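You operate a simulated robot arm through the tools that you are given. There is no shell and no other tool. Be economical: measure what you need, move in short steps, check, and stop when the job is done.

The job below is to be done with a simulated robot arm. You get a single attempt, and the scene is never put back.

Task
Take the orange brush and leave it on the top of the sorting bench.

The check looks at the end state, three seconds after you hand in, the way a careful person would. Anything else that was tipped, shoved, dropped, spilled or broken makes it a failure.

Robot
A 6-joint arm with a two-finger parallel gripper, fixed in place. Base frame: the origin is at the foot of the arm, x ahead of it, y to its left, z up; the work surface is at about z = 900. Lengths are in mm, angles in rad, forces in N, time in s.
With the tool pointing down near the work surface it reaches from about 360 to 760 mm from the base axis. Its first joint turns from -1.152 to 1.152 rad. Payload 2.45 kg.
Tool frame: the origin (TCP) lies between the finger pads and is the grasp point; the fingertips stand 24 mm ahead of it; z points along the fingers, y is the line along which they close. Largest opening 68 mm; finger width 17, thickness 10; the body of the gripper, 40 by 70 mm, starts 41 mm behind the TCP.
Orientation is that of the tool frame in the base frame, as [roll, pitch, yaw] about the fixed x, y, z axes, in that order (R = Rz(yaw) Ry(pitch) Rx(roll)). With the fingers straight down and closing along the base's y, the tool's x points along the base's -x, its y along +y and its z along -z.

Tools
- The arm moves only by the tool apply_moves. Its arguments are lists of equal length, an entry for each row: "gripper": the closure, from 0 (fully open) to 1 (shut); "slide": the shift along the tool's x, y, z in mm, a list of three; "dr": the turn, a rotation vector about the tool's x, y, z in rad, a list of three. In form: {"gripper": [gripper, ...], "slide": [[dx, dy, dz], ...], "dr": [[wx, wy, wz], ...]}. A call has 1 to 10 rows; each row shifts and turns the commanded pose from where the row before left it, along the tool's axes as they then stand. Each row takes 0.2 s and may step no farther than 50 mm and 0.15 rad from the row before; otherwise, or with a gripper value out of range, the whole call is refused. Where a pose cannot be reached the arm comes as near as it can. A force on the tool above 40 N (or 10 N above the force at the start of the call, whichever is more), or a blocked arm, ends the call early, and 0.2 s more pass. The fingers move at their own pace (about 108 mm/s each) and stop on an object; they squeeze with about 25 N. The grip force told is the motor's: it shows also when the fingers shut on nothing. Time passes only in rows, and 0.2 s behind the last, so rows that do not move let the fingers close. It gives the time, the measured TCP pose, the force on the tool (base axes), the opening and the grip force at its end, in the units of the frame above (readings bear some noise).
- Cameras (640 x 400 px; columns grow to the right, rows downward): "scene" is fixed at [171.8, 414.1, 1469.1]; the picture's right is [-0.73, -0.69, 0.00], its down [-0.36, 0.38, -0.85] and it looks along [0.59, -0.62, -0.52] (base axes); focal length 310 px, centre (320, 200). "wrist" rides on the gripper at [84, 11, -75] in the tool frame; the picture's right is [-0.13, 0.99, 0.00], its down [-0.60, -0.08, -0.79] and it looks along [-0.79, -0.10, 0.61] (tool axes); focal length 251 px, centre (320, 200). There is no depth. A picture from a camera that has moved, and an enlarged one, comes with that camera's place and axes in the base frame and with its lens.
- snapshot(camera): a new picture of that camera. The clock stands still meanwhile.
- inspect(camera, box): a new picture of the part [left, top, right, bottom] of that camera's present view, enlarged. The clock stands still meanwhile.
- close_job(): hands the job in; it is judged then, once.

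Work in short steps. Places have to be worked out from the pictures, the camera data and where the tool is seen: move nearer, look again, correct. Check each grasp and each placing, and mend what went wrong. You have 90 turns and 46 pictures in all, those below and enlarged ones among them. Open the gripper and draw the arm clear of the work before you hand the job in, unless the task says otherwise; then end with one line.

The tools are called after "Request:" as name(argument=value, ...) on one line, values as JSON. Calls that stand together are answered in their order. apply_moves: Moves the arm, as the interface text tells. Its arguments: {"type":"object","properties":{"gripper":{"type":"array"},"slide":{"type":"array"},"dr":{"type":"array"}},"required":["gripper","slide","dr"]} The other tools are called the same way: snapshot (camera) takes a picture; inspect (camera, box) takes an enlarged picture of a part of a camera's view; close_job () hands the job in.

At the start:

```text
time: 0.0
tool_pos: [464.1, -3.1, 1216.2]
orientation: [3.142, 0.0, -3.141]
contact_force: [-0.6, -1.4, 0.0]
grip_width: 68.2
finger_force: 0.0
```

scene: 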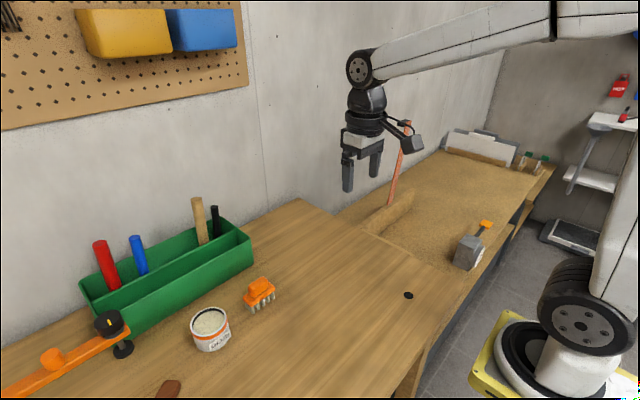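
wrist: 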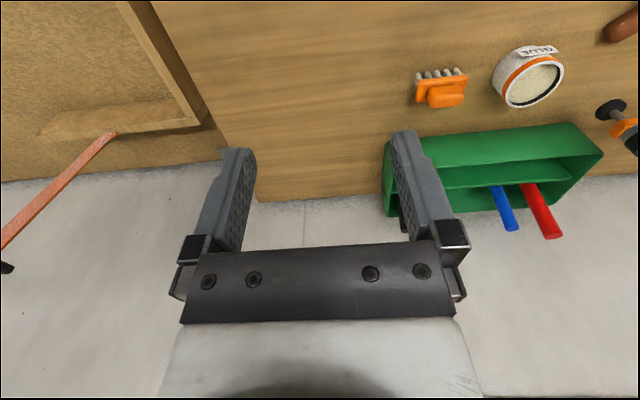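

I'll start with enlarged views of the brush and of the far bench, to see their geometry.

Request:
inspect(camera="scene", box=[320, 100, 570, 300])

Request:
inspect(camera="scene", box=[180, 240, 320, 360])

Request:
inspect(camera="wrist", box=[380, 30, 640, 200])

```text
2.00 times, centred on (445, 200) of scene
camera zoom: at [171.8, 414.1, 1469.1], right [-0.73, -0.69, 0.0], down [-0.36, 0.38, -0.85], along [0.59, -0.62, -0.52], focal length 620 px, centre (70, 200)
```

zoom: 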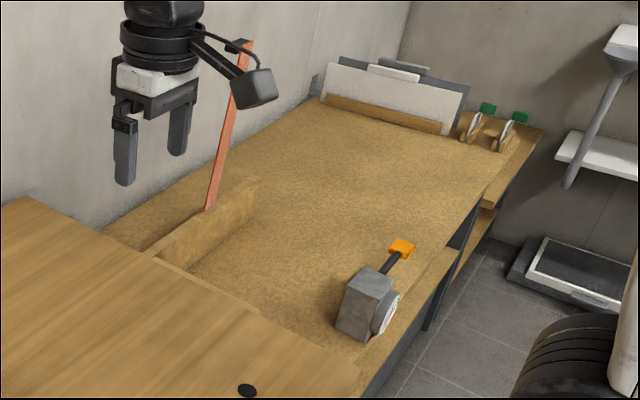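

```text
3.33 times, centred on (250, 300) of scene
camera zoom: at [171.8, 414.1, 1469.1], right [-0.73, -0.69, 0.0], down [-0.36, 0.38, -0.85], along [0.59, -0.62, -0.52], focal length 1032 px, centre (553, -133)
```

zoom: 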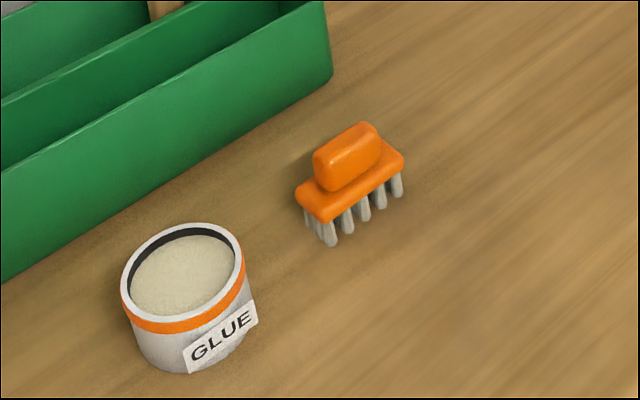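

```text
2.35 times, centred on (510, 115) of wrist
camera zoom: at [380.6, 6.5, 1291.4], right [0.13, 0.99, 0.0], down [0.6, -0.08, 0.79], along [0.79, -0.1, -0.61], focal length 592 px, centre (-127, 400)
```

zoom: 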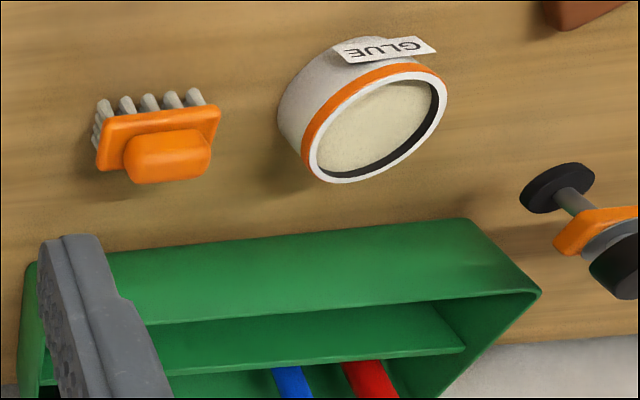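

The brush stands on its bristles near (610, 154), with its long axis along base y, so the fingers have to close along x. I'll move above it, then start the quarter turn.

Request:
apply_moves(gripper=[0, 0, 0, 0, 0, 0, 0, 0, 0, 0], slide=[[-29.2, 31.4, 20], [-29.2, 31.4, 20], [-29.2, 31.4, 20], [-29.2, 31.4, 20], [-29.2, 31.4, 20], [0, 0, 0], [0, 0, 0], [0, 0, 0], [0, 0, 0], [0, 0, 0]], dr=[[0, 0, 0], [0, 0, 0], [0, 0, 0], [0, 0, 0], [0, 0, 0], [0, 0, -0.143], [0, 0, -0.143], [0, 0, -0.143], [0, 0, -0.143], [0, 0, -0.143]])

Request:
apply_moves(gripper=[0, 0, 0, 0, 0, 0, 0], slide=[[0, 0, 0], [0, 0, 0], [0, 0, 0], [0, 0, 0], [0, 0, 0], [0, 0, 0], [0, 0, 0]], dr=[[0, 0, -0.143], [0, 0, -0.143], [0, 0, -0.143], [0, 0, -0.143], [0, 0, -0.143], [0, 0, -0.1408], [0, 0, 0]])

Request:
snapshot(camera="wrist")

Request:
snapshot(camera="scene")

```text
time: 2.2
tool_pos: [610.4, 152.1, 1116.3]
orientation: [3.141, 0.0, -2.425]
contact_force: [-0.4, -0.4, -0.2]
grip_width: 68.1
finger_force: 0.0
```

```text
time: 3.8
tool_pos: [610.5, 152.6, 1116.5]
orientation: [-3.141, -0.002, -1.57]
contact_force: [0.4, 0.6, -0.7]
grip_width: 67.9
finger_force: 0.0
```

```text
40 pictures are left
camera wrist: at [599.7, 68.4, 1191.6], right [-0.99, 0.13, 0.0], down [0.08, 0.6, 0.79], along [0.1, 0.79, -0.61], focal length 251 px, centre (320, 200)
```

wrist: 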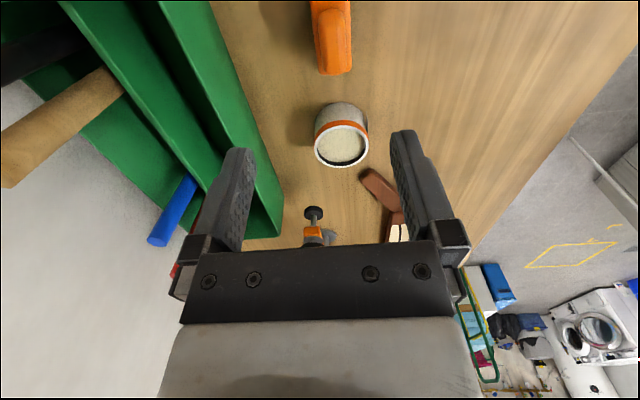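

```text
39 pictures are left
```

scene: 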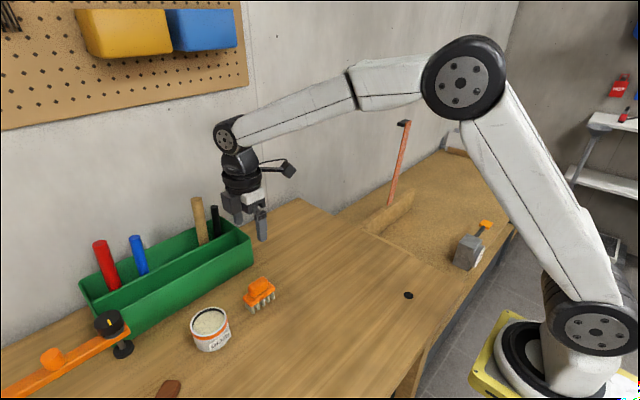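

The brush is half out of the wrist view, and it looks centred at x of about 600. I'll back off along -y and lower so that all of it shows.

Request:
apply_moves(gripper=[0, 0, 0], slide=[[40, 10, 20], [40, 0, 20], [0, 0, 0]], dr=[[0, 0, 0], [0, 0, 0], [0, 0, 0]])

Request:
inspect(camera="wrist", box=[240, 0, 400, 100])

```text
time: 4.6
tool_pos: [599.8, 73.3, 1076.0]
orientation: [-3.141, 0.002, -1.573]
contact_force: [-0.4, -0.3, -0.8]
grip_width: 67.9
finger_force: 0.0
```

```text
4.00 times, centred on (320, 50) of wrist
camera zoom: at [589.2, -11.7, 1151.0], right [-0.99, 0.13, 0.0], down [0.08, 0.6, 0.79], along [0.1, 0.79, -0.61], focal length 1006 px, centre (320, 800)
```

zoom: 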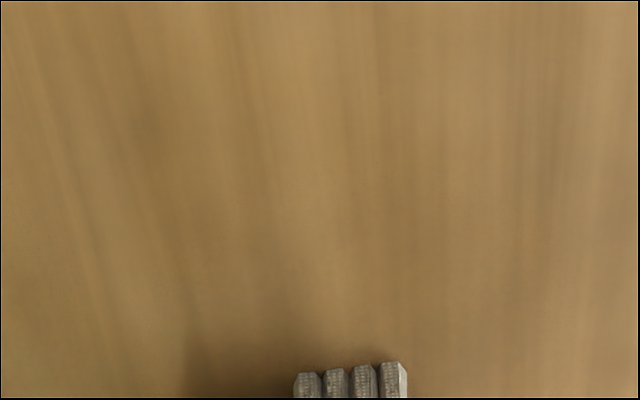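

The bristle row begins just at the bottom of that crop, so I'll enlarge the part below it.

Request:
inspect(camera="wrist", box=[240, 80, 400, 180])

```text
4.00 times, centred on (320, 130) of wrist
camera zoom: at [589.2, -11.7, 1151.0], right [-0.99, 0.13, 0.0], down [0.08, 0.6, 0.79], along [0.1, 0.79, -0.61], focal length 1006 px, centre (320, 480)
```

zoom: 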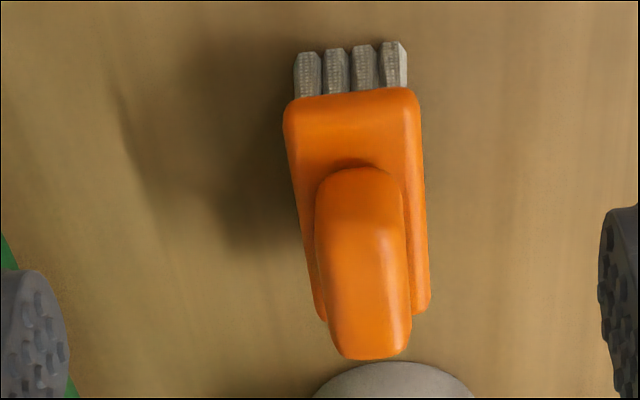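

The brush measures about 33 × 68 mm, is square to the axes and is centred near (599, 160). I'll move over it and descend partway, then to a TCP height of 932 so the pads straddle the plate.

Request:
apply_moves(gripper=[0, 0, 0, 0, 0, 0, 0], slide=[[-43, 0.5, 0], [-43, 0.5, 0], [0, 0, 45], [0, 0, 45], [0, 0, 30], [0, 0, 22], [0, 0, 0]], dr=[[0, 0, 0], [0, 0, 0], [0, 0, 0], [0, 0, 0], [0, 0, 0], [0, 0, 0], [0, 0, 0]])

Request:
inspect(camera="scene", box=[180, 220, 340, 320])

```text
time: 6.2
tool_pos: [598.6, 159.0, 934.4]
orientation: [-3.141, 0.0, -1.571]
contact_force: [-1.0, -0.3, 0.2]
grip_width: 67.7
finger_force: 0.0
```

```text
4.00 times, centred on (260, 270) of scene
camera zoom: at [171.8, 414.1, 1469.1], right [-0.73, -0.69, 0.0], down [-0.36, 0.38, -0.85], along [0.59, -0.62, -0.52], focal length 1239 px, centre (560, -80)
```

zoom: 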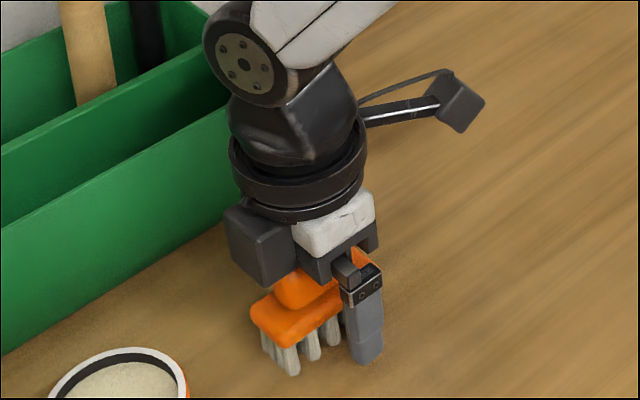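

The fingers straddle the brush and nothing has been touched. I'll close them and lift a little.

Request:
apply_moves(gripper=[1, 1, 1, 1], slide=[[0, 0, 0], [0, 0, 0], [0, 0, 0], [0, 0, 0]], dr=[[0, 0, 0], [0, 0, 0], [0, 0, 0], [0, 0, 0]])

Request:
apply_moves(gripper=[1, 1, 1, 1, 1, 1], slide=[[0, 0, -10], [0, 0, -40], [0, 0, -50], [0, 0, -50], [0, 0, -50], [0, 0, 0]], dr=[[0, 0, 0], [0, 0, 0], [0, 0, 0], [0, 0, 0], [0, 0, 0], [0, 0, 0]])

Request:
snapshot(camera="scene")

```text
time: 7.2
tool_pos: [598.9, 158.4, 934.3]
orientation: [-3.141, -0.001, -1.57]
contact_force: [0.3, 0.2, 0.6]
grip_width: 33.7
finger_force: 25.2
```

```text
time: 8.6
tool_pos: [598.8, 157.9, 1134.0]
orientation: [-3.141, 0.001, -1.571]
contact_force: [-0.6, -0.7, 0.5]
grip_width: 0.0
finger_force: 23.7
```

```text
35 pictures are left
```

scene: 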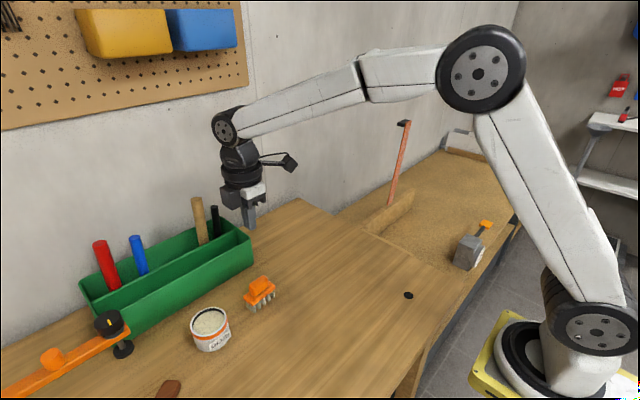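

The brush slipped out: the fingers are shut on nothing and it is still standing. I'll reopen and look at exactly where it is now.

Request:
apply_moves(gripper=[0, 0, 0, 0], slide=[[43, 0, 30], [42, 0, 28], [0, 0, 0], [0, 0, 0]], dr=[[0, 0, 0], [0, 0, 0], [0, 0, 0], [0, 0, 0]])

Request:
inspect(camera="wrist", box=[240, 80, 400, 180])

Request:
inspect(camera="scene", box=[220, 260, 300, 310])

```text
refused: row 1 steps farther than a row can; nothing moved
```

```text
4.00 times, centred on (320, 130) of wrist
camera zoom: at [587.3, 74.3, 1210.0], right [-0.99, 0.13, 0.0], down [0.08, 0.6, 0.79], along [0.1, 0.79, -0.61], focal length 1006 px, centre (320, 480)
```

zoom: 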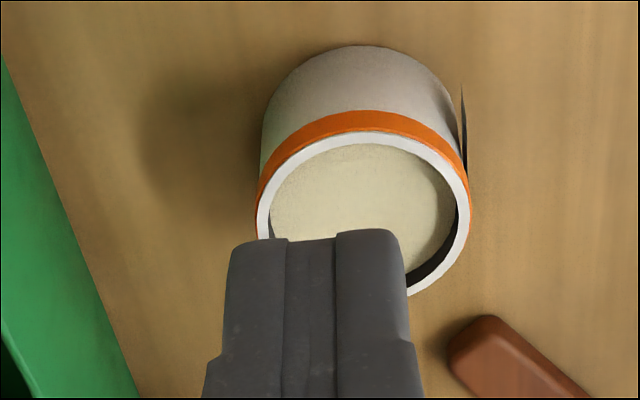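

```text
8.00 times, centred on (260, 285) of scene
camera zoom: at [171.8, 414.1, 1469.1], right [-0.73, -0.69, 0.0], down [-0.36, 0.38, -0.85], along [0.59, -0.62, -0.52], focal length 2478 px, centre (800, -480)
```

zoom: 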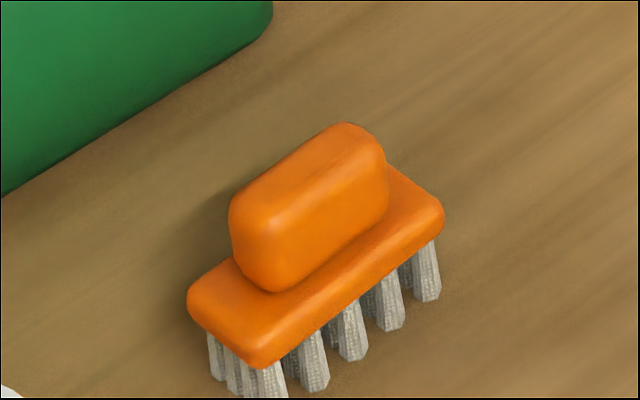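

That row was too long and was refused. I'll repeat it in smaller steps and look at the brush again.

Request:
apply_moves(gripper=[0, 0, 0, 0], slide=[[40, 0, 20], [40, 0, 20], [5, 0, 18], [0, 0, 0]], dr=[[0, 0, 0], [0, 0, 0], [0, 0, 0], [0, 0, 0]])

Request:
inspect(camera="wrist", box=[240, 80, 400, 180])

```text
time: 9.6
tool_pos: [599.2, 74.7, 1077.5]
orientation: [-3.141, -0.001, -1.572]
contact_force: [0.1, 0.5, -0.5]
grip_width: 68.1
finger_force: 0.0
```

```text
4.00 times, centred on (320, 130) of wrist
camera zoom: at [587.5, -10.4, 1152.0], right [-0.99, 0.13, 0.0], down [0.08, 0.6, 0.79], along [0.1, 0.79, -0.61], focal length 1006 px, centre (320, 480)
```

zoom: 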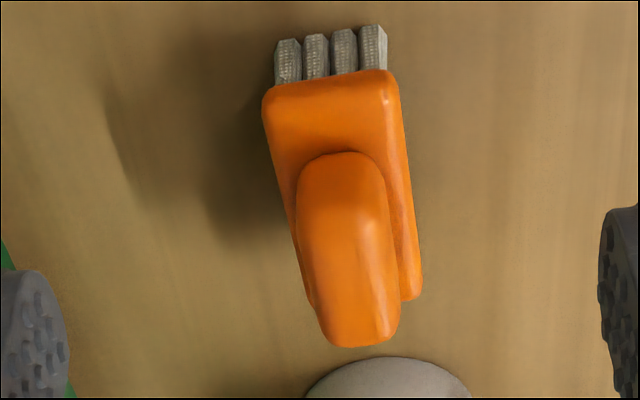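

The brush shifted by about 2 mm and turned about 0.04 rad, and now sits near (601, 158). I'll match that turn and grip lower, at TCP 926, so the plate sits mid-pad.

Request:
apply_moves(gripper=[0, 0, 0, 0, 0, 0, 0, 0], slide=[[-42, -0.8, 0], [-41.5, -0.8, 0], [0, 0, 45], [0, 0, 45], [0, 0, 35], [0, 0, 20], [0, 0, 6], [0, 0, 0]], dr=[[0, 0, 0], [0, 0, 0], [0, 0, -0.037], [0, 0, 0], [0, 0, 0], [0, 0, 0], [0, 0, 0], [0, 0, 0]])

Request:
apply_moves(gripper=[1, 1, 1, 1, 1], slide=[[0, 0, 0], [0, 0, 0], [0, 0, 0], [0, 0, 0], [0, 0, 0]], dr=[[0, 0, 0], [0, 0, 0], [0, 0, 0], [0, 0, 0], [0, 0, 0]])

Request:
apply_moves(gripper=[1, 1, 1, 1, 1, 1], slide=[[0, 0, -1], [0, 0, -2], [0, 0, -3], [0, 0, -3], [0, 0, -3], [0, 0, 0]], dr=[[0, 0, 0], [0, 0, 0], [0, 0, 0], [0, 0, 0], [0, 0, 0], [0, 0, 0]])

Request:
inspect(camera="scene", box=[180, 220, 340, 320])

```text
time: 11.4
tool_pos: [601.8, 157.1, 925.8]
orientation: [-3.141, 0.001, -1.532]
contact_force: [0.5, -0.1, -0.3]
grip_width: 68.2
finger_force: 0.1
```

```text
time: 12.6
tool_pos: [600.6, 157.9, 925.2]
orientation: [3.141, 0.001, -1.533]
contact_force: [0.3, -0.2, -0.2]
grip_width: 33.3
finger_force: 25.5
```

```text
time: 14.0
tool_pos: [600.8, 157.4, 937.7]
orientation: [-3.141, 0.0, -1.534]
contact_force: [1.2, -0.2, -1.7]
grip_width: 33.6
finger_force: 24.7
```

```text
4.00 times, centred on (260, 270) of scene
camera zoom: at [171.8, 414.1, 1469.0], right [-0.73, -0.69, 0.0], down [-0.36, 0.38, -0.85], along [0.59, -0.62, -0.52], focal length 1239 px, centre (560, -80)
```

zoom: 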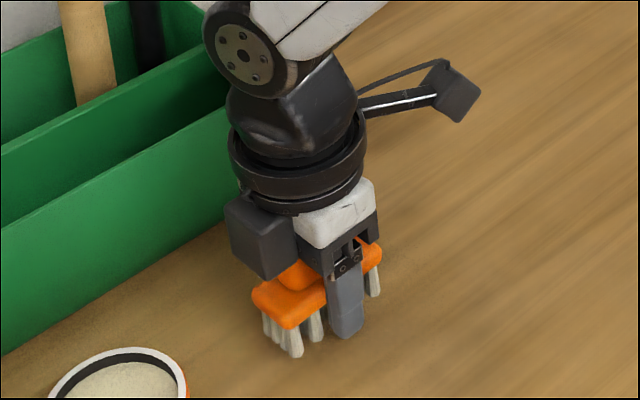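

The width holds at 33.6 and the tool feels about 1.7 N of weight, so the brush seems held. I'll keep lifting gently.

Request:
apply_moves(gripper=[1, 1, 1, 1, 1, 1, 1, 1, 1, 1], slide=[[0, 0, -4], [0, 0, -6], [0, 0, -9], [0, 0, -12], [0, 0, -15], [0, 0, -15], [0, 0, -15], [0, 0, -12], [0, 0, -8], [0, 0, -4]], dr=[[0, 0, 0], [0, 0, 0], [0, 0, 0], [0, 0, 0], [0, 0, 0], [0, 0, 0], [0, 0, 0], [0, 0, 0], [0, 0, 0], [0, 0, 0]])

Request:
inspect(camera="scene", box=[180, 200, 340, 300])

```text
time: 16.2
tool_pos: [601.1, 157.7, 1037.5]
orientation: [3.139, 0.0, -1.535]
contact_force: [0.3, -0.4, -1.6]
grip_width: 33.3
finger_force: 25.1
```

```text
4.00 times, centred on (260, 250) of scene
camera zoom: at [171.8, 414.1, 1469.0], right [-0.73, -0.69, 0.0], down [-0.36, 0.38, -0.85], along [0.59, -0.62, -0.52], focal length 1239 px, centre (560, 0)
```

zoom: 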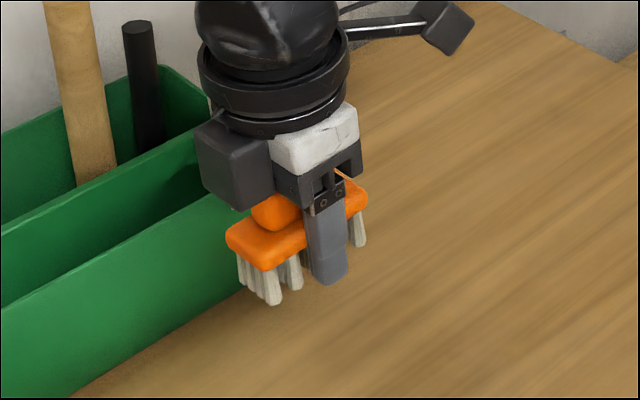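

The brush is firmly held. I'll lift further while turning the tool back to its starting yaw, so the camera looks outward, and then carry it toward the sorting bench.

Request:
apply_moves(gripper=[1, 1, 1, 1, 1, 1, 1, 1, 1, 1], slide=[[0, 0, -4], [0, 0, -8], [0, 0, -12], [0, 0, -14], [0, 0, -14], [0, 0, -14], [0, 0, -14], [0, 0, -12], [0, 0, -6], [0, 0, -2]], dr=[[0, 0, 0.08], [0, 0, 0.12], [0, 0, 0.14], [0, 0, 0.14], [0, 0, 0.14], [0, 0, 0.14], [0, 0, 0.14], [0, 0, 0.14], [0, 0, 0.14], [0, 0, 0.14]])

Request:
apply_moves(gripper=[1, 1, 1, 1], slide=[[0, 0, 0], [0, 0, 0], [0, 0, 0], [0, 0, 0]], dr=[[0, 0, 0.12], [0, 0, 0.1], [0, 0, 0.068], [0, 0, 0]])

```text
time: 18.4
tool_pos: [601.5, 156.5, 1136.8]
orientation: [-3.141, -0.002, -2.857]
contact_force: [0.0, 0.6, -0.5]
grip_width: 33.4
finger_force: 24.4
```

```text
time: 19.4
tool_pos: [601.4, 157.3, 1137.6]
orientation: [3.141, 0.0, 3.139]
contact_force: [0.3, -0.8, -1.0]
grip_width: 33.4
finger_force: 25.2
```

Grip still holds at 33.4. Next I'll carry it smoothly to about (450, -150) at this height and look.

Request:
apply_moves(gripper=[1, 1, 1, 1, 1, 1, 1, 1, 1, 1], slide=[[8, -15, 0], [15, -30, 0], [19, -40, 0], [19, -40, 0], [19, -40, 0], [19, -40, 0], [19, -40, 0], [17, -32, 0], [11, -20, 0], [5, -10, 0]], dr=[[0, 0, 0], [0, 0, 0], [0, 0, 0], [0, 0, 0], [0, 0, 0], [0, 0, 0], [0, 0, 0], [0, 0, 0], [0, 0, 0], [0, 0, 0]])

Request:
snapshot(camera="wrist")

Request:
snapshot(camera="scene")

```text
time: 21.6
tool_pos: [449.8, -150.4, 1137.4]
orientation: [-3.142, 0.0, -3.141]
contact_force: [0.6, 0.4, -1.6]
grip_width: 33.3
finger_force: 24.6
```

```text
29 pictures are left
camera wrist: at [366.2, -138.6, 1213.2], right [0.13, 0.99, 0.0], down [0.6, -0.08, 0.79], along [0.79, -0.1, -0.61], focal length 251 px, centre (320, 200)
```

wrist: 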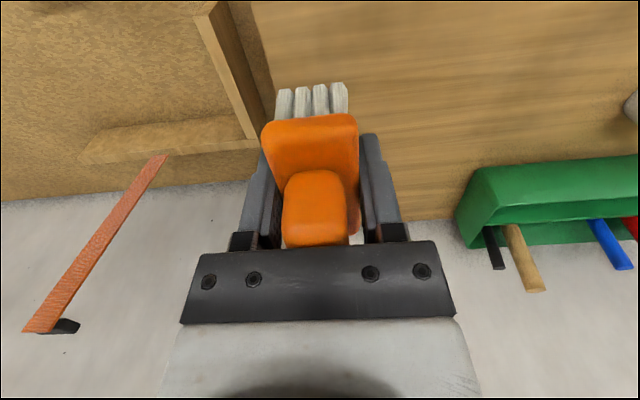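

```text
28 pictures are left
```

scene: 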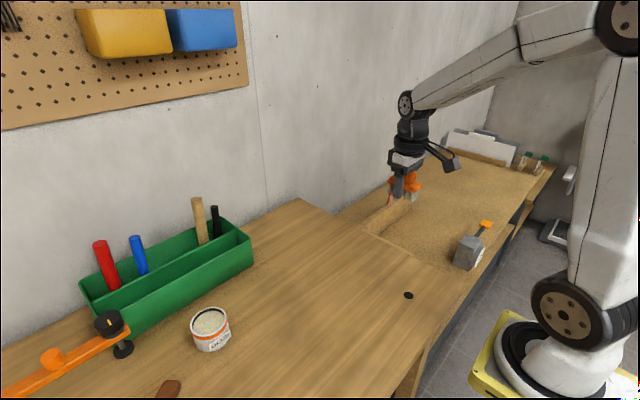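

The lip and the recessed sorting-bench top are now visible to the left. I'll go on to about (480, -330), at the same height, to see the top itself.

Request:
apply_moves(gripper=[1, 1, 1, 1, 1, 1, 1, 1], slide=[[-2, -12, 0], [-4, -25, 0], [-6, -35, 0], [-6, -36, 0], [-6, -35, 0], [-4, -25, 0], [-2, -12, 0], [0, 0, 0]], dr=[[0, 0, 0], [0, 0, 0], [0, 0, 0], [0, 0, 0], [0, 0, 0], [0, 0, 0], [0, 0, 0], [0, 0, 0]])

Request:
snapshot(camera="wrist")

Request:
inspect(camera="scene", box=[340, 110, 580, 290])

```text
time: 23.4
tool_pos: [479.0, -330.2, 1137.7]
orientation: [-3.141, 0.0, -3.141]
contact_force: [1.3, 0.4, -1.3]
grip_width: 33.2
finger_force: 25.0
```

```text
27 pictures are left
camera wrist: at [395.4, -319.0, 1211.7], right [0.13, 0.99, 0.0], down [0.6, -0.08, 0.79], along [0.79, -0.1, -0.61], focal length 251 px, centre (320, 200)
```

wrist: 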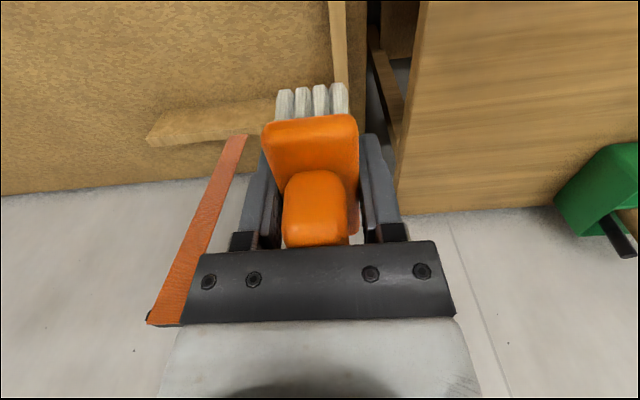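

```text
2.22 times, centred on (460, 200) of scene
camera zoom: at [171.9, 414.1, 1469.1], right [-0.73, -0.69, 0.0], down [-0.36, 0.38, -0.85], along [0.59, -0.62, -0.52], focal length 688 px, centre (9, 200)
```

zoom: 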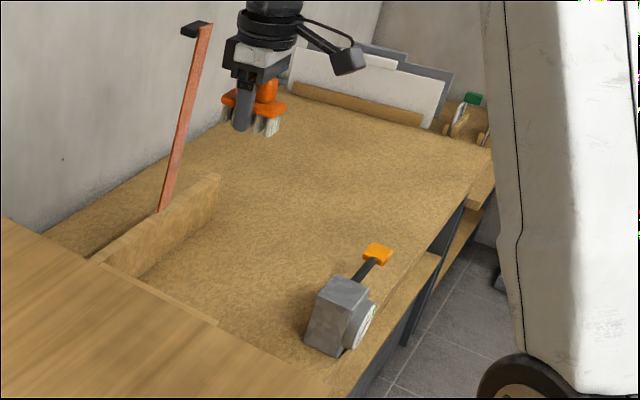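

Matching features between the two wrist views puts the sorting top at about z = 812, with the mallet near (346, -450) and the leaning stick near (655, -515). I'll aim for the clear spot at (510, -460) and turn the tool radially, so the camera keeps away from the mallet.

Request:
apply_moves(gripper=[1, 1, 1, 1, 1, 1, 1], slide=[[-3, -12, 0], [-6, -25, 0], [-7, -28, 0], [-7, -28, 0], [-5, -25, 0], [-3, -12, 0], [0, 0, 0]], dr=[[0, 0, 0.06], [0, 0, 0.1], [0, 0, 0.13], [0, 0, 0.14], [0, 0, 0.14], [0, 0, 0.11], [0, 0, 0.053]])

Request:
snapshot(camera="wrist")

Request:
inspect(camera="scene", box=[340, 110, 580, 290])

```text
time: 25.0
tool_pos: [479.0, -461.2, 1137.6]
orientation: [-3.141, 0.001, 2.405]
contact_force: [0.8, -0.2, -1.5]
grip_width: 33.3
finger_force: 25.3
```

```text
25 pictures are left
camera wrist: at [423.6, -396.6, 1212.1], right [0.76, 0.65, 0.0], down [0.4, -0.46, 0.79], along [0.51, -0.6, -0.61], focal length 251 px, centre (320, 200)
```

wrist: 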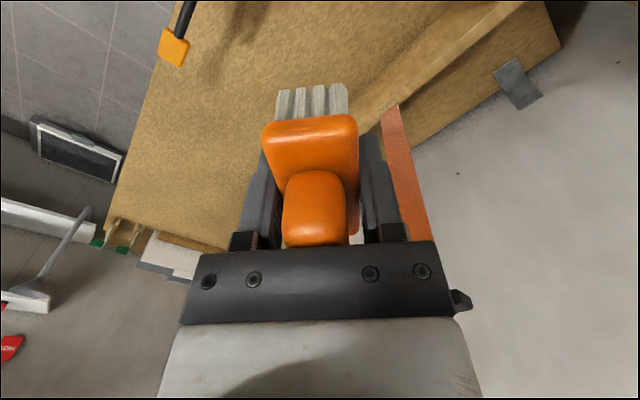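

```text
2.22 times, centred on (460, 200) of scene
camera zoom: at [171.9, 414.1, 1469.1], right [-0.73, -0.69, 0.0], down [-0.36, 0.38, -0.85], along [0.59, -0.62, -0.52], focal length 688 px, centre (9, 200)
```

zoom: 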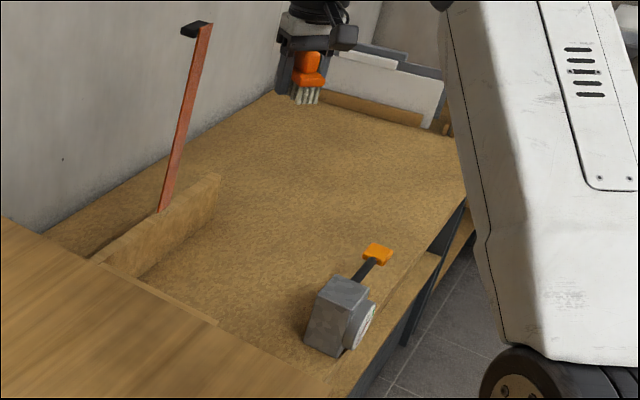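

The spot below is clear: strip near x = 660, mallet near x = 346. I'll shift to x of about 510 and descend to 890.

Request:
apply_moves(gripper=[1, 1, 1, 1, 1, 1, 1, 1, 1, 1], slide=[[-6, 8, 0], [-7, 10, 5], [-6, 7, 15], [0, 0, 30], [0, 0, 40], [0, 0, 45], [0, 0, 45], [0, 0, 37], [0, 0, 20], [0, 0, 10]], dr=[[0, 0, 0], [0, 0, 0], [0, 0, 0], [0, 0, 0], [0, 0, 0], [0, 0, 0], [0, 0, 0], [0, 0, 0], [0, 0, 0], [0, 0, 0]])

Request:
snapshot(camera="wrist")

Request:
inspect(camera="scene", box=[340, 110, 580, 290])

```text
time: 27.2
tool_pos: [508.4, -454.8, 890.7]
orientation: [-3.14, 0.001, 2.408]
contact_force: [-0.2, -0.2, -0.5]
grip_width: 33.1
finger_force: 25.5
```

```text
23 pictures are left
camera wrist: at [454.2, -391.0, 965.0], right [0.76, 0.65, 0.0], down [0.4, -0.46, 0.79], along [0.52, -0.6, -0.61], focal length 251 px, centre (320, 200)
```

wrist: 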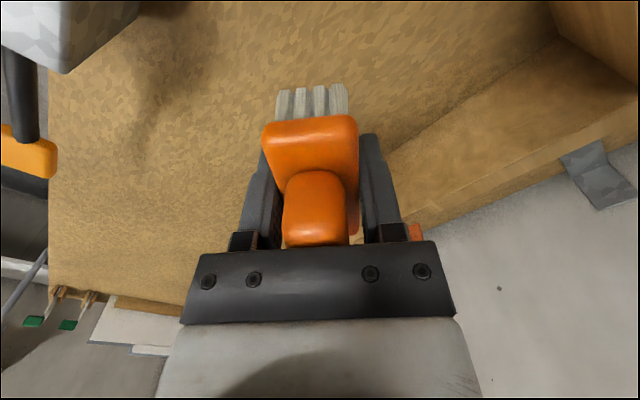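

```text
2.22 times, centred on (460, 200) of scene
camera zoom: at [171.8, 414.1, 1469.1], right [-0.73, -0.69, 0.0], down [-0.36, 0.38, -0.85], along [0.59, -0.62, -0.52], focal length 688 px, centre (9, 200)
```

zoom: 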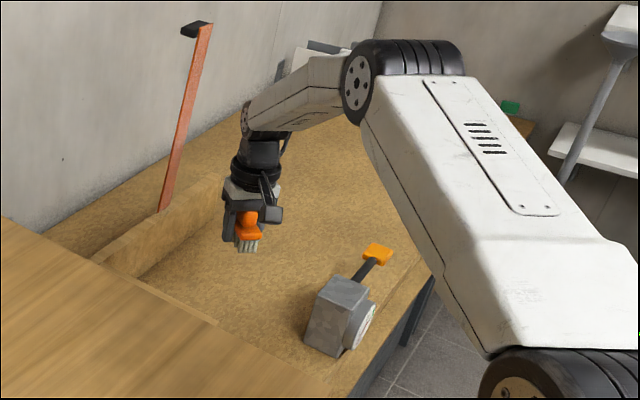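

All clear around the gripper, and the surface is only a few centimetres below the bristles. I'll descend gently to about 850.

Request:
apply_moves(gripper=[1, 1, 1, 1, 1, 1, 1, 1], slide=[[0, 0, 5], [0, 0, 6], [0, 0, 6], [0, 0, 6], [0, 0, 6], [0, 0, 6], [0, 0, 5], [0, 0, 0]], dr=[[0, 0, 0], [0, 0, 0], [0, 0, 0], [0, 0, 0], [0, 0, 0], [0, 0, 0], [0, 0, 0], [0, 0, 0]])

Request:
inspect(camera="scene", box=[400, 170, 464, 210])

```text
time: 29.0
tool_pos: [508.6, -454.9, 849.5]
orientation: [-3.142, 0.0, 2.408]
contact_force: [0.2, -0.5, -0.8]
grip_width: 33.3
finger_force: 25.3
```

```text
10.00 times, centred on (432, 190) of scene
camera zoom: at [171.8, 414.1, 1469.1], right [-0.73, -0.69, 0.0], down [-0.36, 0.38, -0.85], along [0.59, -0.62, -0.52], focal length 3097 px, centre (-800, 300)
```

zoom: 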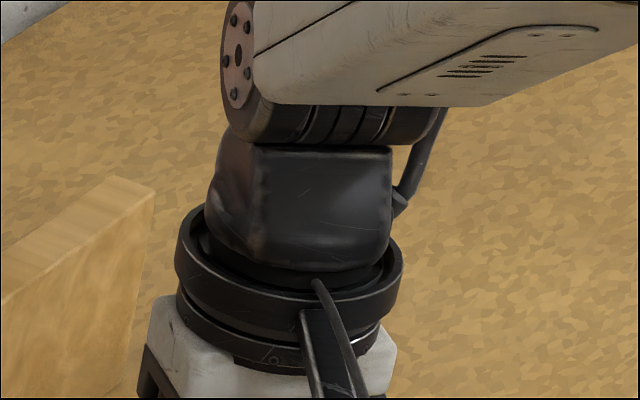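

No contact yet, and the crop missed the bristles. I'll descend in 2–3 mm steps and watch the force.

Request:
apply_moves(gripper=[1, 1, 1, 1, 1], slide=[[0, 0, 2], [0, 0, 2], [0, 0, 2], [0, 0, 2], [0, 0, 0]], dr=[[0, 0, 0], [0, 0, 0], [0, 0, 0], [0, 0, 0], [0, 0, 0]])

Request:
inspect(camera="scene", box=[392, 190, 472, 240])

```text
time: 30.2
tool_pos: [509.3, -455.2, 842.3]
orientation: [3.141, 0.001, 2.407]
contact_force: [-0.1, -0.1, -1.8]
grip_width: 33.6
finger_force: 24.6
```

```text
8.00 times, centred on (432, 215) of scene
camera zoom: at [171.8, 414.1, 1469.1], right [-0.73, -0.69, 0.0], down [-0.36, 0.38, -0.85], along [0.59, -0.62, -0.52], focal length 2478 px, centre (-576, 80)
```

zoom: 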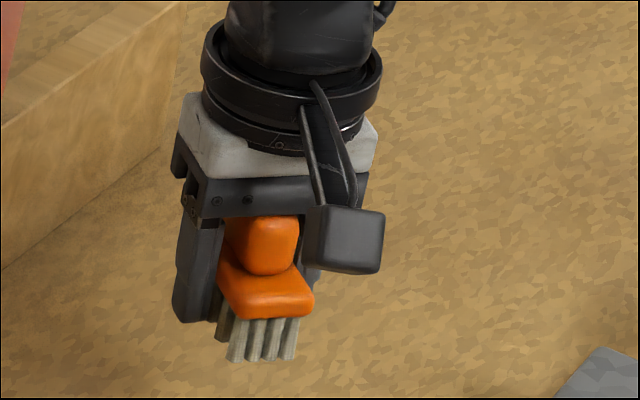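

The tool still carries the brush's weight and there is no contact shadow under the bristles. I'll continue down in small steps.

Request:
apply_moves(gripper=[1, 1, 1, 1, 1, 1], slide=[[0, 0, 2], [0, 0, 2], [0, 0, 2], [0, 0, 2], [0, 0, 2], [0, 0, 0]], dr=[[0, 0, 0], [0, 0, 0], [0, 0, 0], [0, 0, 0], [0, 0, 0], [0, 0, 0]])

Request:
apply_moves(gripper=[1, 1, 1, 1, 1, 1], slide=[[0, 0, 1.5], [0, 0, 1.5], [0, 0, 1.5], [0, 0, 1.5], [0, 0, 1.5], [0, 0, 0]], dr=[[0, 0, 0], [0, 0, 0], [0, 0, 0], [0, 0, 0], [0, 0, 0], [0, 0, 0]])

Request:
inspect(camera="scene", box=[392, 195, 472, 245])

```text
time: 31.6
tool_pos: [509.6, -455.6, 834.2]
orientation: [3.141, -0.001, 2.408]
contact_force: [0.2, -0.7, -0.9]
grip_width: 33.3
finger_force: 25.3
```

```text
time: 33.0
tool_pos: [509.8, -456.5, 825.0]
orientation: [3.141, 0.0, 2.408]
contact_force: [-0.5, 0.3, -1.3]
grip_width: 33.2
finger_force: 24.7
```

```text
8.00 times, centred on (432, 220) of scene
camera zoom: at [171.8, 414.1, 1469.1], right [-0.73, -0.69, 0.0], down [-0.36, 0.38, -0.85], along [0.59, -0.62, -0.52], focal length 2478 px, centre (-576, 40)
```

zoom: 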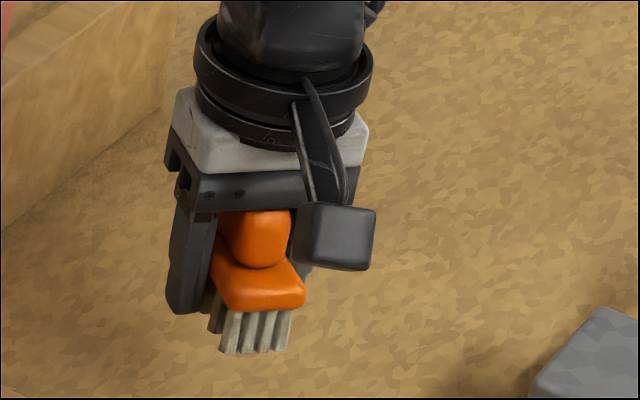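

Still no contact. The mallet's raised handle triangulates to z of about 825, so the surface is more likely near 785. I'll carry on in slow steps, with the force stop as a guard.

Request:
apply_moves(gripper=[1, 1, 1, 1, 1, 1, 1], slide=[[0, 0, 2], [0, 0, 2], [0, 0, 2], [0, 0, 2], [0, 0, 2], [0, 0, 2], [0, 0, 0]], dr=[[0, 0, 0], [0, 0, 0], [0, 0, 0], [0, 0, 0], [0, 0, 0], [0, 0, 0], [0, 0, 0]])

Request:
inspect(camera="scene", box=[392, 195, 472, 245])

Request:
snapshot(camera="wrist")

```text
time: 34.6
tool_pos: [508.8, -454.9, 812.5]
orientation: [3.14, -0.001, 2.409]
contact_force: [0.3, -0.1, -0.9]
grip_width: 33.1
finger_force: 24.9
```

```text
8.00 times, centred on (432, 220) of scene
camera zoom: at [171.8, 414.1, 1469.1], right [-0.73, -0.69, 0.0], down [-0.36, 0.38, -0.85], along [0.59, -0.62, -0.52], focal length 2478 px, centre (-576, 40)
```

zoom: 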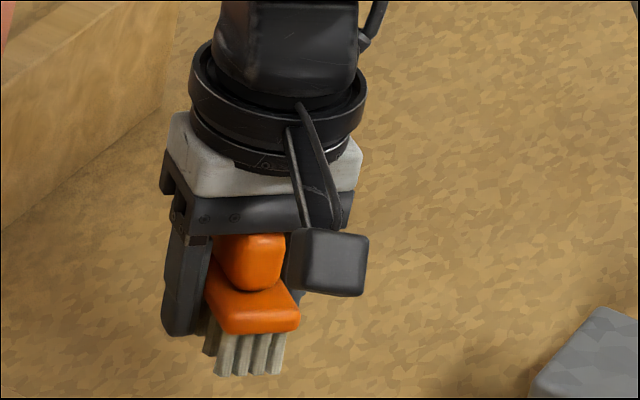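

```text
17 pictures are left
camera wrist: at [454.4, -390.8, 887.9], right [0.76, 0.65, 0.0], down [0.4, -0.46, 0.79], along [0.52, -0.6, -0.61], focal length 251 px, centre (320, 200)
```

wrist: 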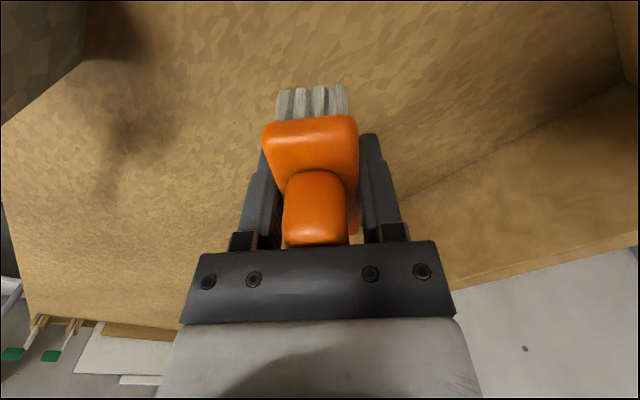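

Triangulating the strip/floor corner from two heights now gives a top near z = 715; the earlier 812 was the strip's upper edge. The mallet head, about 100 mm tall, sits near x = 390 and y -483 to -540, more than 80 mm away. I'll check the arm's clearance before going lower.

Request:
snapshot(camera="scene")

```text
16 pictures are left
```

scene: 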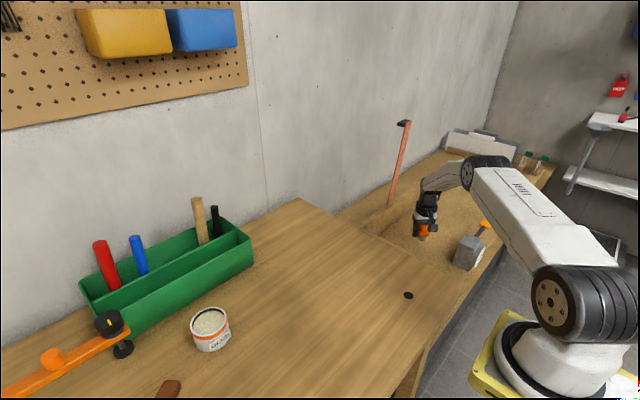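

The elbow and upper arm are high and well off the mallet's direction. I'll descend about 45 mm more, slowly.

Request:
apply_moves(gripper=[1, 1, 1, 1, 1, 1, 1, 1, 1, 1], slide=[[0, 0, 4], [0, 0, 5], [0, 0, 5], [0, 0, 5], [0, 0, 5], [0, 0, 5], [0, 0, 5], [0, 0, 4], [0, 0, 4], [0, 0, 0]], dr=[[0, 0, 0], [0, 0, 0], [0, 0, 0], [0, 0, 0], [0, 0, 0], [0, 0, 0], [0, 0, 0], [0, 0, 0], [0, 0, 0], [0, 0, 0]])

Request:
inspect(camera="scene", box=[380, 190, 508, 270])

```text
time: 36.8
tool_pos: [509.4, -455.1, 770.9]
orientation: [-3.141, -0.001, 2.409]
contact_force: [0.2, 0.7, -0.1]
grip_width: 33.5
finger_force: 24.6
```

```text
5.00 times, centred on (444, 230) of scene
camera zoom: at [171.8, 414.1, 1469.1], right [-0.73, -0.69, 0.0], down [-0.36, 0.38, -0.85], along [0.59, -0.62, -0.52], focal length 1549 px, centre (-300, 50)
```

zoom: 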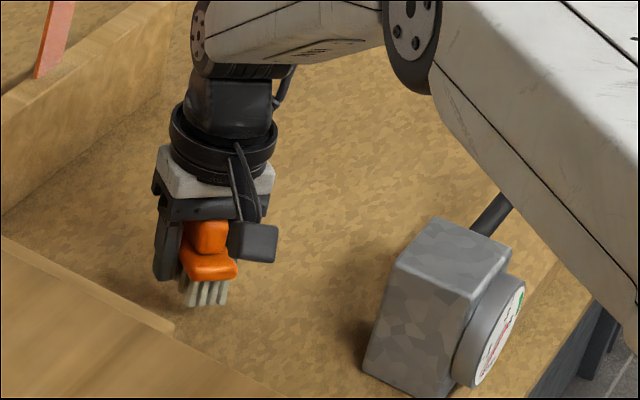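

A contact shadow is showing beneath the bristles now, so the surface is close. I'll go down in 2 mm steps.

Request:
apply_moves(gripper=[1, 1, 1, 1, 1, 1, 1, 1, 1], slide=[[0, 0, 2], [0, 0, 2], [0, 0, 2], [0, 0, 2], [0, 0, 2], [0, 0, 2], [0, 0, 2], [0, 0, 2], [0, 0, 0]], dr=[[0, 0, 0], [0, 0, 0], [0, 0, 0], [0, 0, 0], [0, 0, 0], [0, 0, 0], [0, 0, 0], [0, 0, 0], [0, 0, 0]])

Request:
inspect(camera="scene", box=[392, 215, 472, 265])

```text
time: 38.8
tool_pos: [510.1, -454.5, 755.0]
orientation: [-3.141, 0.0, 2.408]
contact_force: [0.2, 0.1, -1.1]
grip_width: 33.3
finger_force: 24.9
```

```text
8.00 times, centred on (432, 240) of scene
camera zoom: at [171.8, 414.1, 1469.1], right [-0.73, -0.69, 0.0], down [-0.36, 0.38, -0.85], along [0.59, -0.62, -0.52], focal length 2478 px, centre (-576, -120)
```

zoom: 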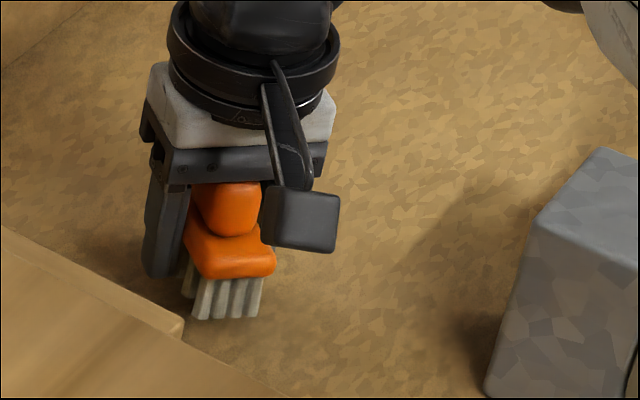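

The gap is small but there is no contact yet. I'll go on with 1.5 mm steps.

Request:
apply_moves(gripper=[1, 1, 1, 1, 1, 1], slide=[[0, 0, 1.5], [0, 0, 1.5], [0, 0, 1.5], [0, 0, 1.5], [0, 0, 1.5], [0, 0, 0]], dr=[[0, 0, 0], [0, 0, 0], [0, 0, 0], [0, 0, 0], [0, 0, 0], [0, 0, 0]])

Request:
inspect(camera="scene", box=[400, 230, 448, 260])

```text
time: 40.2
tool_pos: [508.7, -454.6, 748.3]
orientation: [3.141, 0.0, 2.408]
contact_force: [-0.2, 0.7, -1.1]
grip_width: 33.4
finger_force: 24.9
```

```text
13.33 times, centred on (424, 245) of scene
camera zoom: at [171.8, 414.1, 1469.1], right [-0.73, -0.69, 0.0], down [-0.36, 0.38, -0.85], along [0.59, -0.62, -0.52], focal length 4130 px, centre (-1067, -400)
```

zoom: 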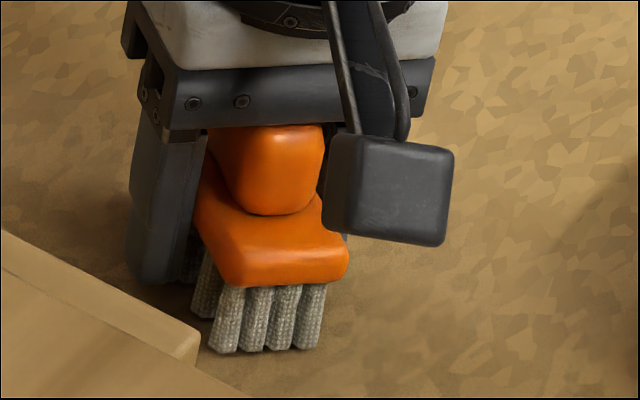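

Close to the surface but still carrying the weight. I'll continue until the force rises.

Request:
apply_moves(gripper=[1, 1, 1, 1], slide=[[0, 0, 1.2], [0, 0, 1.2], [0, 0, 1.2], [0, 0, 0]], dr=[[0, 0, 0], [0, 0, 0], [0, 0, 0], [0, 0, 0]])

Request:
apply_moves(gripper=[1, 1, 1, 1], slide=[[0, 0, 1], [0, 0, 1], [0, 0, 1], [0, 0, 0]], dr=[[0, 0, 0], [0, 0, 0], [0, 0, 0], [0, 0, 0]])

```text
time: 41.2
tool_pos: [511.0, -455.3, 745.8]
orientation: [3.14, 0.003, 2.409]
contact_force: [-3.9, 4.1, 15.8]
grip_width: 33.4
finger_force: 25.4
```

```text
time: 41.9
tool_pos: [511.4, -457.2, 745.0]
orientation: [-3.14, 0.006, 2.407]
contact_force: [1.0, -0.4, 3.5]
grip_width: 33.2
finger_force: 24.8
stopped in row 3: the force on the tool passed its limit (the readings are from after the stop); the commanded pose is now the measured one
```

Contact came at TCP of about 745, so the bristles rest on the top and the residual force is small. I'll check it sits upright, then open.

Request:
inspect(camera="scene", box=[400, 230, 448, 260])

Request:
apply_moves(gripper=[0.3, 0, 0, 0, 0], slide=[[0, 0, 0], [0, 0, 0], [0, 0, 0], [0, 0, 0], [0, 0, 0]], dr=[[0, 0, 0], [0, 0, 0], [0, 0, 0], [0, 0, 0], [0, 0, 0]])

Request:
inspect(camera="scene", box=[400, 220, 464, 260])

```text
13.33 times, centred on (424, 245) of scene
camera zoom: at [171.8, 414.2, 1469.0], right [-0.73, -0.69, 0.0], down [-0.36, 0.38, -0.85], along [0.59, -0.62, -0.52], focal length 4130 px, centre (-1067, -400)
```

zoom: 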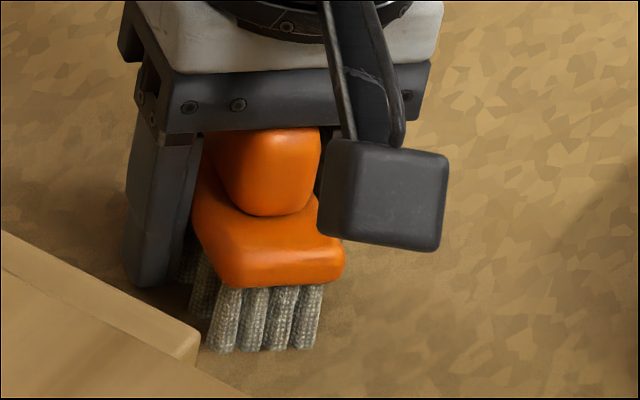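

```text
time: 43.1
tool_pos: [511.1, -457.1, 745.4]
orientation: [-3.14, 0.004, 2.406]
contact_force: [1.3, -1.2, 9.1]
grip_width: 68.0
finger_force: 0.1
```

```text
10.00 times, centred on (432, 240) of scene
camera zoom: at [171.7, 414.3, 1469.0], right [-0.73, -0.69, 0.0], down [-0.36, 0.38, -0.85], along [0.59, -0.62, -0.52], focal length 3097 px, centre (-800, -200)
```

zoom: 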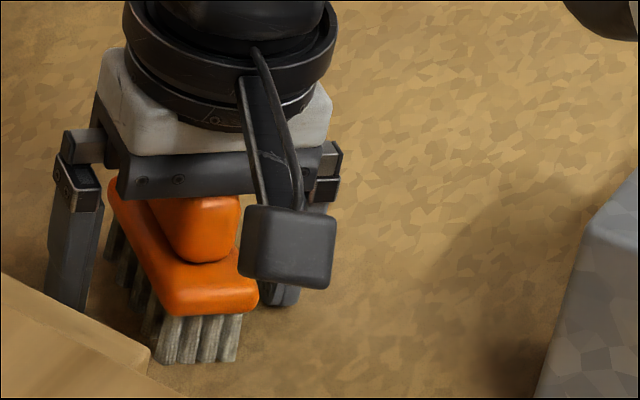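

The gripper is open and the brush stands on its bristles on the sorting bench. The leftover 9 N is probably the fingertips resting on the surface. I'll lift straight up, slowly at first.

Request:
apply_moves(gripper=[0, 0, 0, 0, 0, 0, 0, 0, 0, 0], slide=[[0, 0, -3], [0, 0, -6], [0, 0, -12], [0, 0, -20], [0, 0, -30], [0, 0, -40], [0, 0, -45], [0, 0, -45], [0, 0, -45], [0, 0, -40]], dr=[[0, 0, 0], [0, 0, 0], [0, 0, 0], [0, 0, 0], [0, 0, 0], [0, 0, 0], [0, 0, 0], [0, 0, 0], [0, 0, 0], [0, 0, 0]])

Request:
apply_moves(gripper=[0, 0, 0, 0, 0], slide=[[0, 0, -45], [0, 0, -45], [0, 0, -45], [0, 0, -25], [0, 0, 0]], dr=[[0, 0, 0], [0, 0, 0], [0, 0, 0], [0, 0, 0], [0, 0, 0]])

Request:
snapshot(camera="scene")

Request:
inspect(camera="scene", box=[340, 150, 532, 270])

```text
time: 45.3
tool_pos: [509.4, -457.1, 1030.8]
orientation: [-3.141, 0.001, 2.41]
contact_force: [1.0, -0.2, -0.5]
grip_width: 68.2
finger_force: 0.1
```

```text
time: 46.5
tool_pos: [508.7, -456.4, 1190.3]
orientation: [3.141, 0.004, 2.408]
contact_force: [0.4, -0.6, -1.0]
grip_width: 67.9
finger_force: 0.1
```

```text
10 pictures are left
```

scene: 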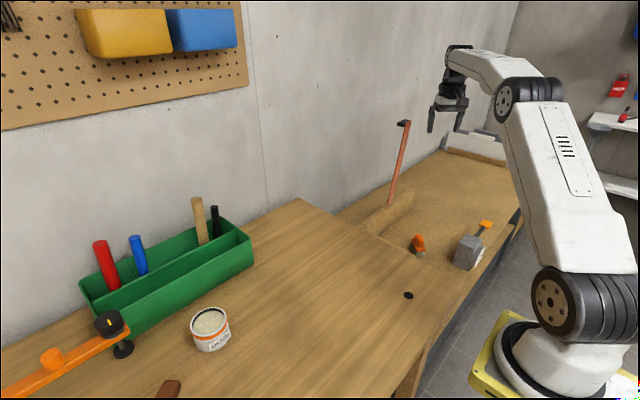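

```text
3.33 times, centred on (436, 210) of scene
camera zoom: at [171.8, 414.1, 1469.1], right [-0.73, -0.69, 0.0], down [-0.36, 0.38, -0.85], along [0.59, -0.62, -0.52], focal length 1032 px, centre (-67, 167)
```

zoom: 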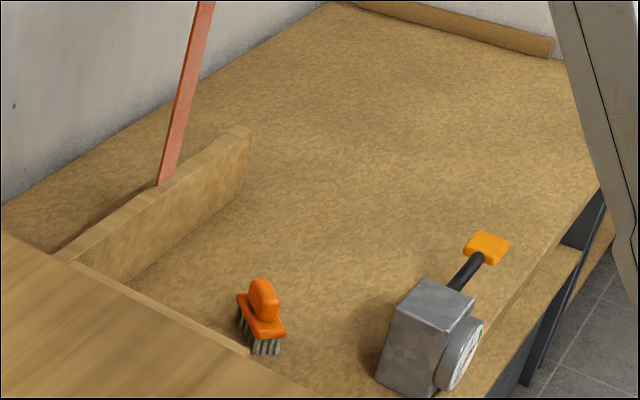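

The brush stands upright on the sorting bench, the other objects haven't moved, and the open gripper is well clear. I'll hand in.

Request:
close_job()

```text
The job is handed in.
```

The orange brush is standing upright on top of the sorting bench, nothing else was disturbed, and I handed the job in with the gripper open and clear.
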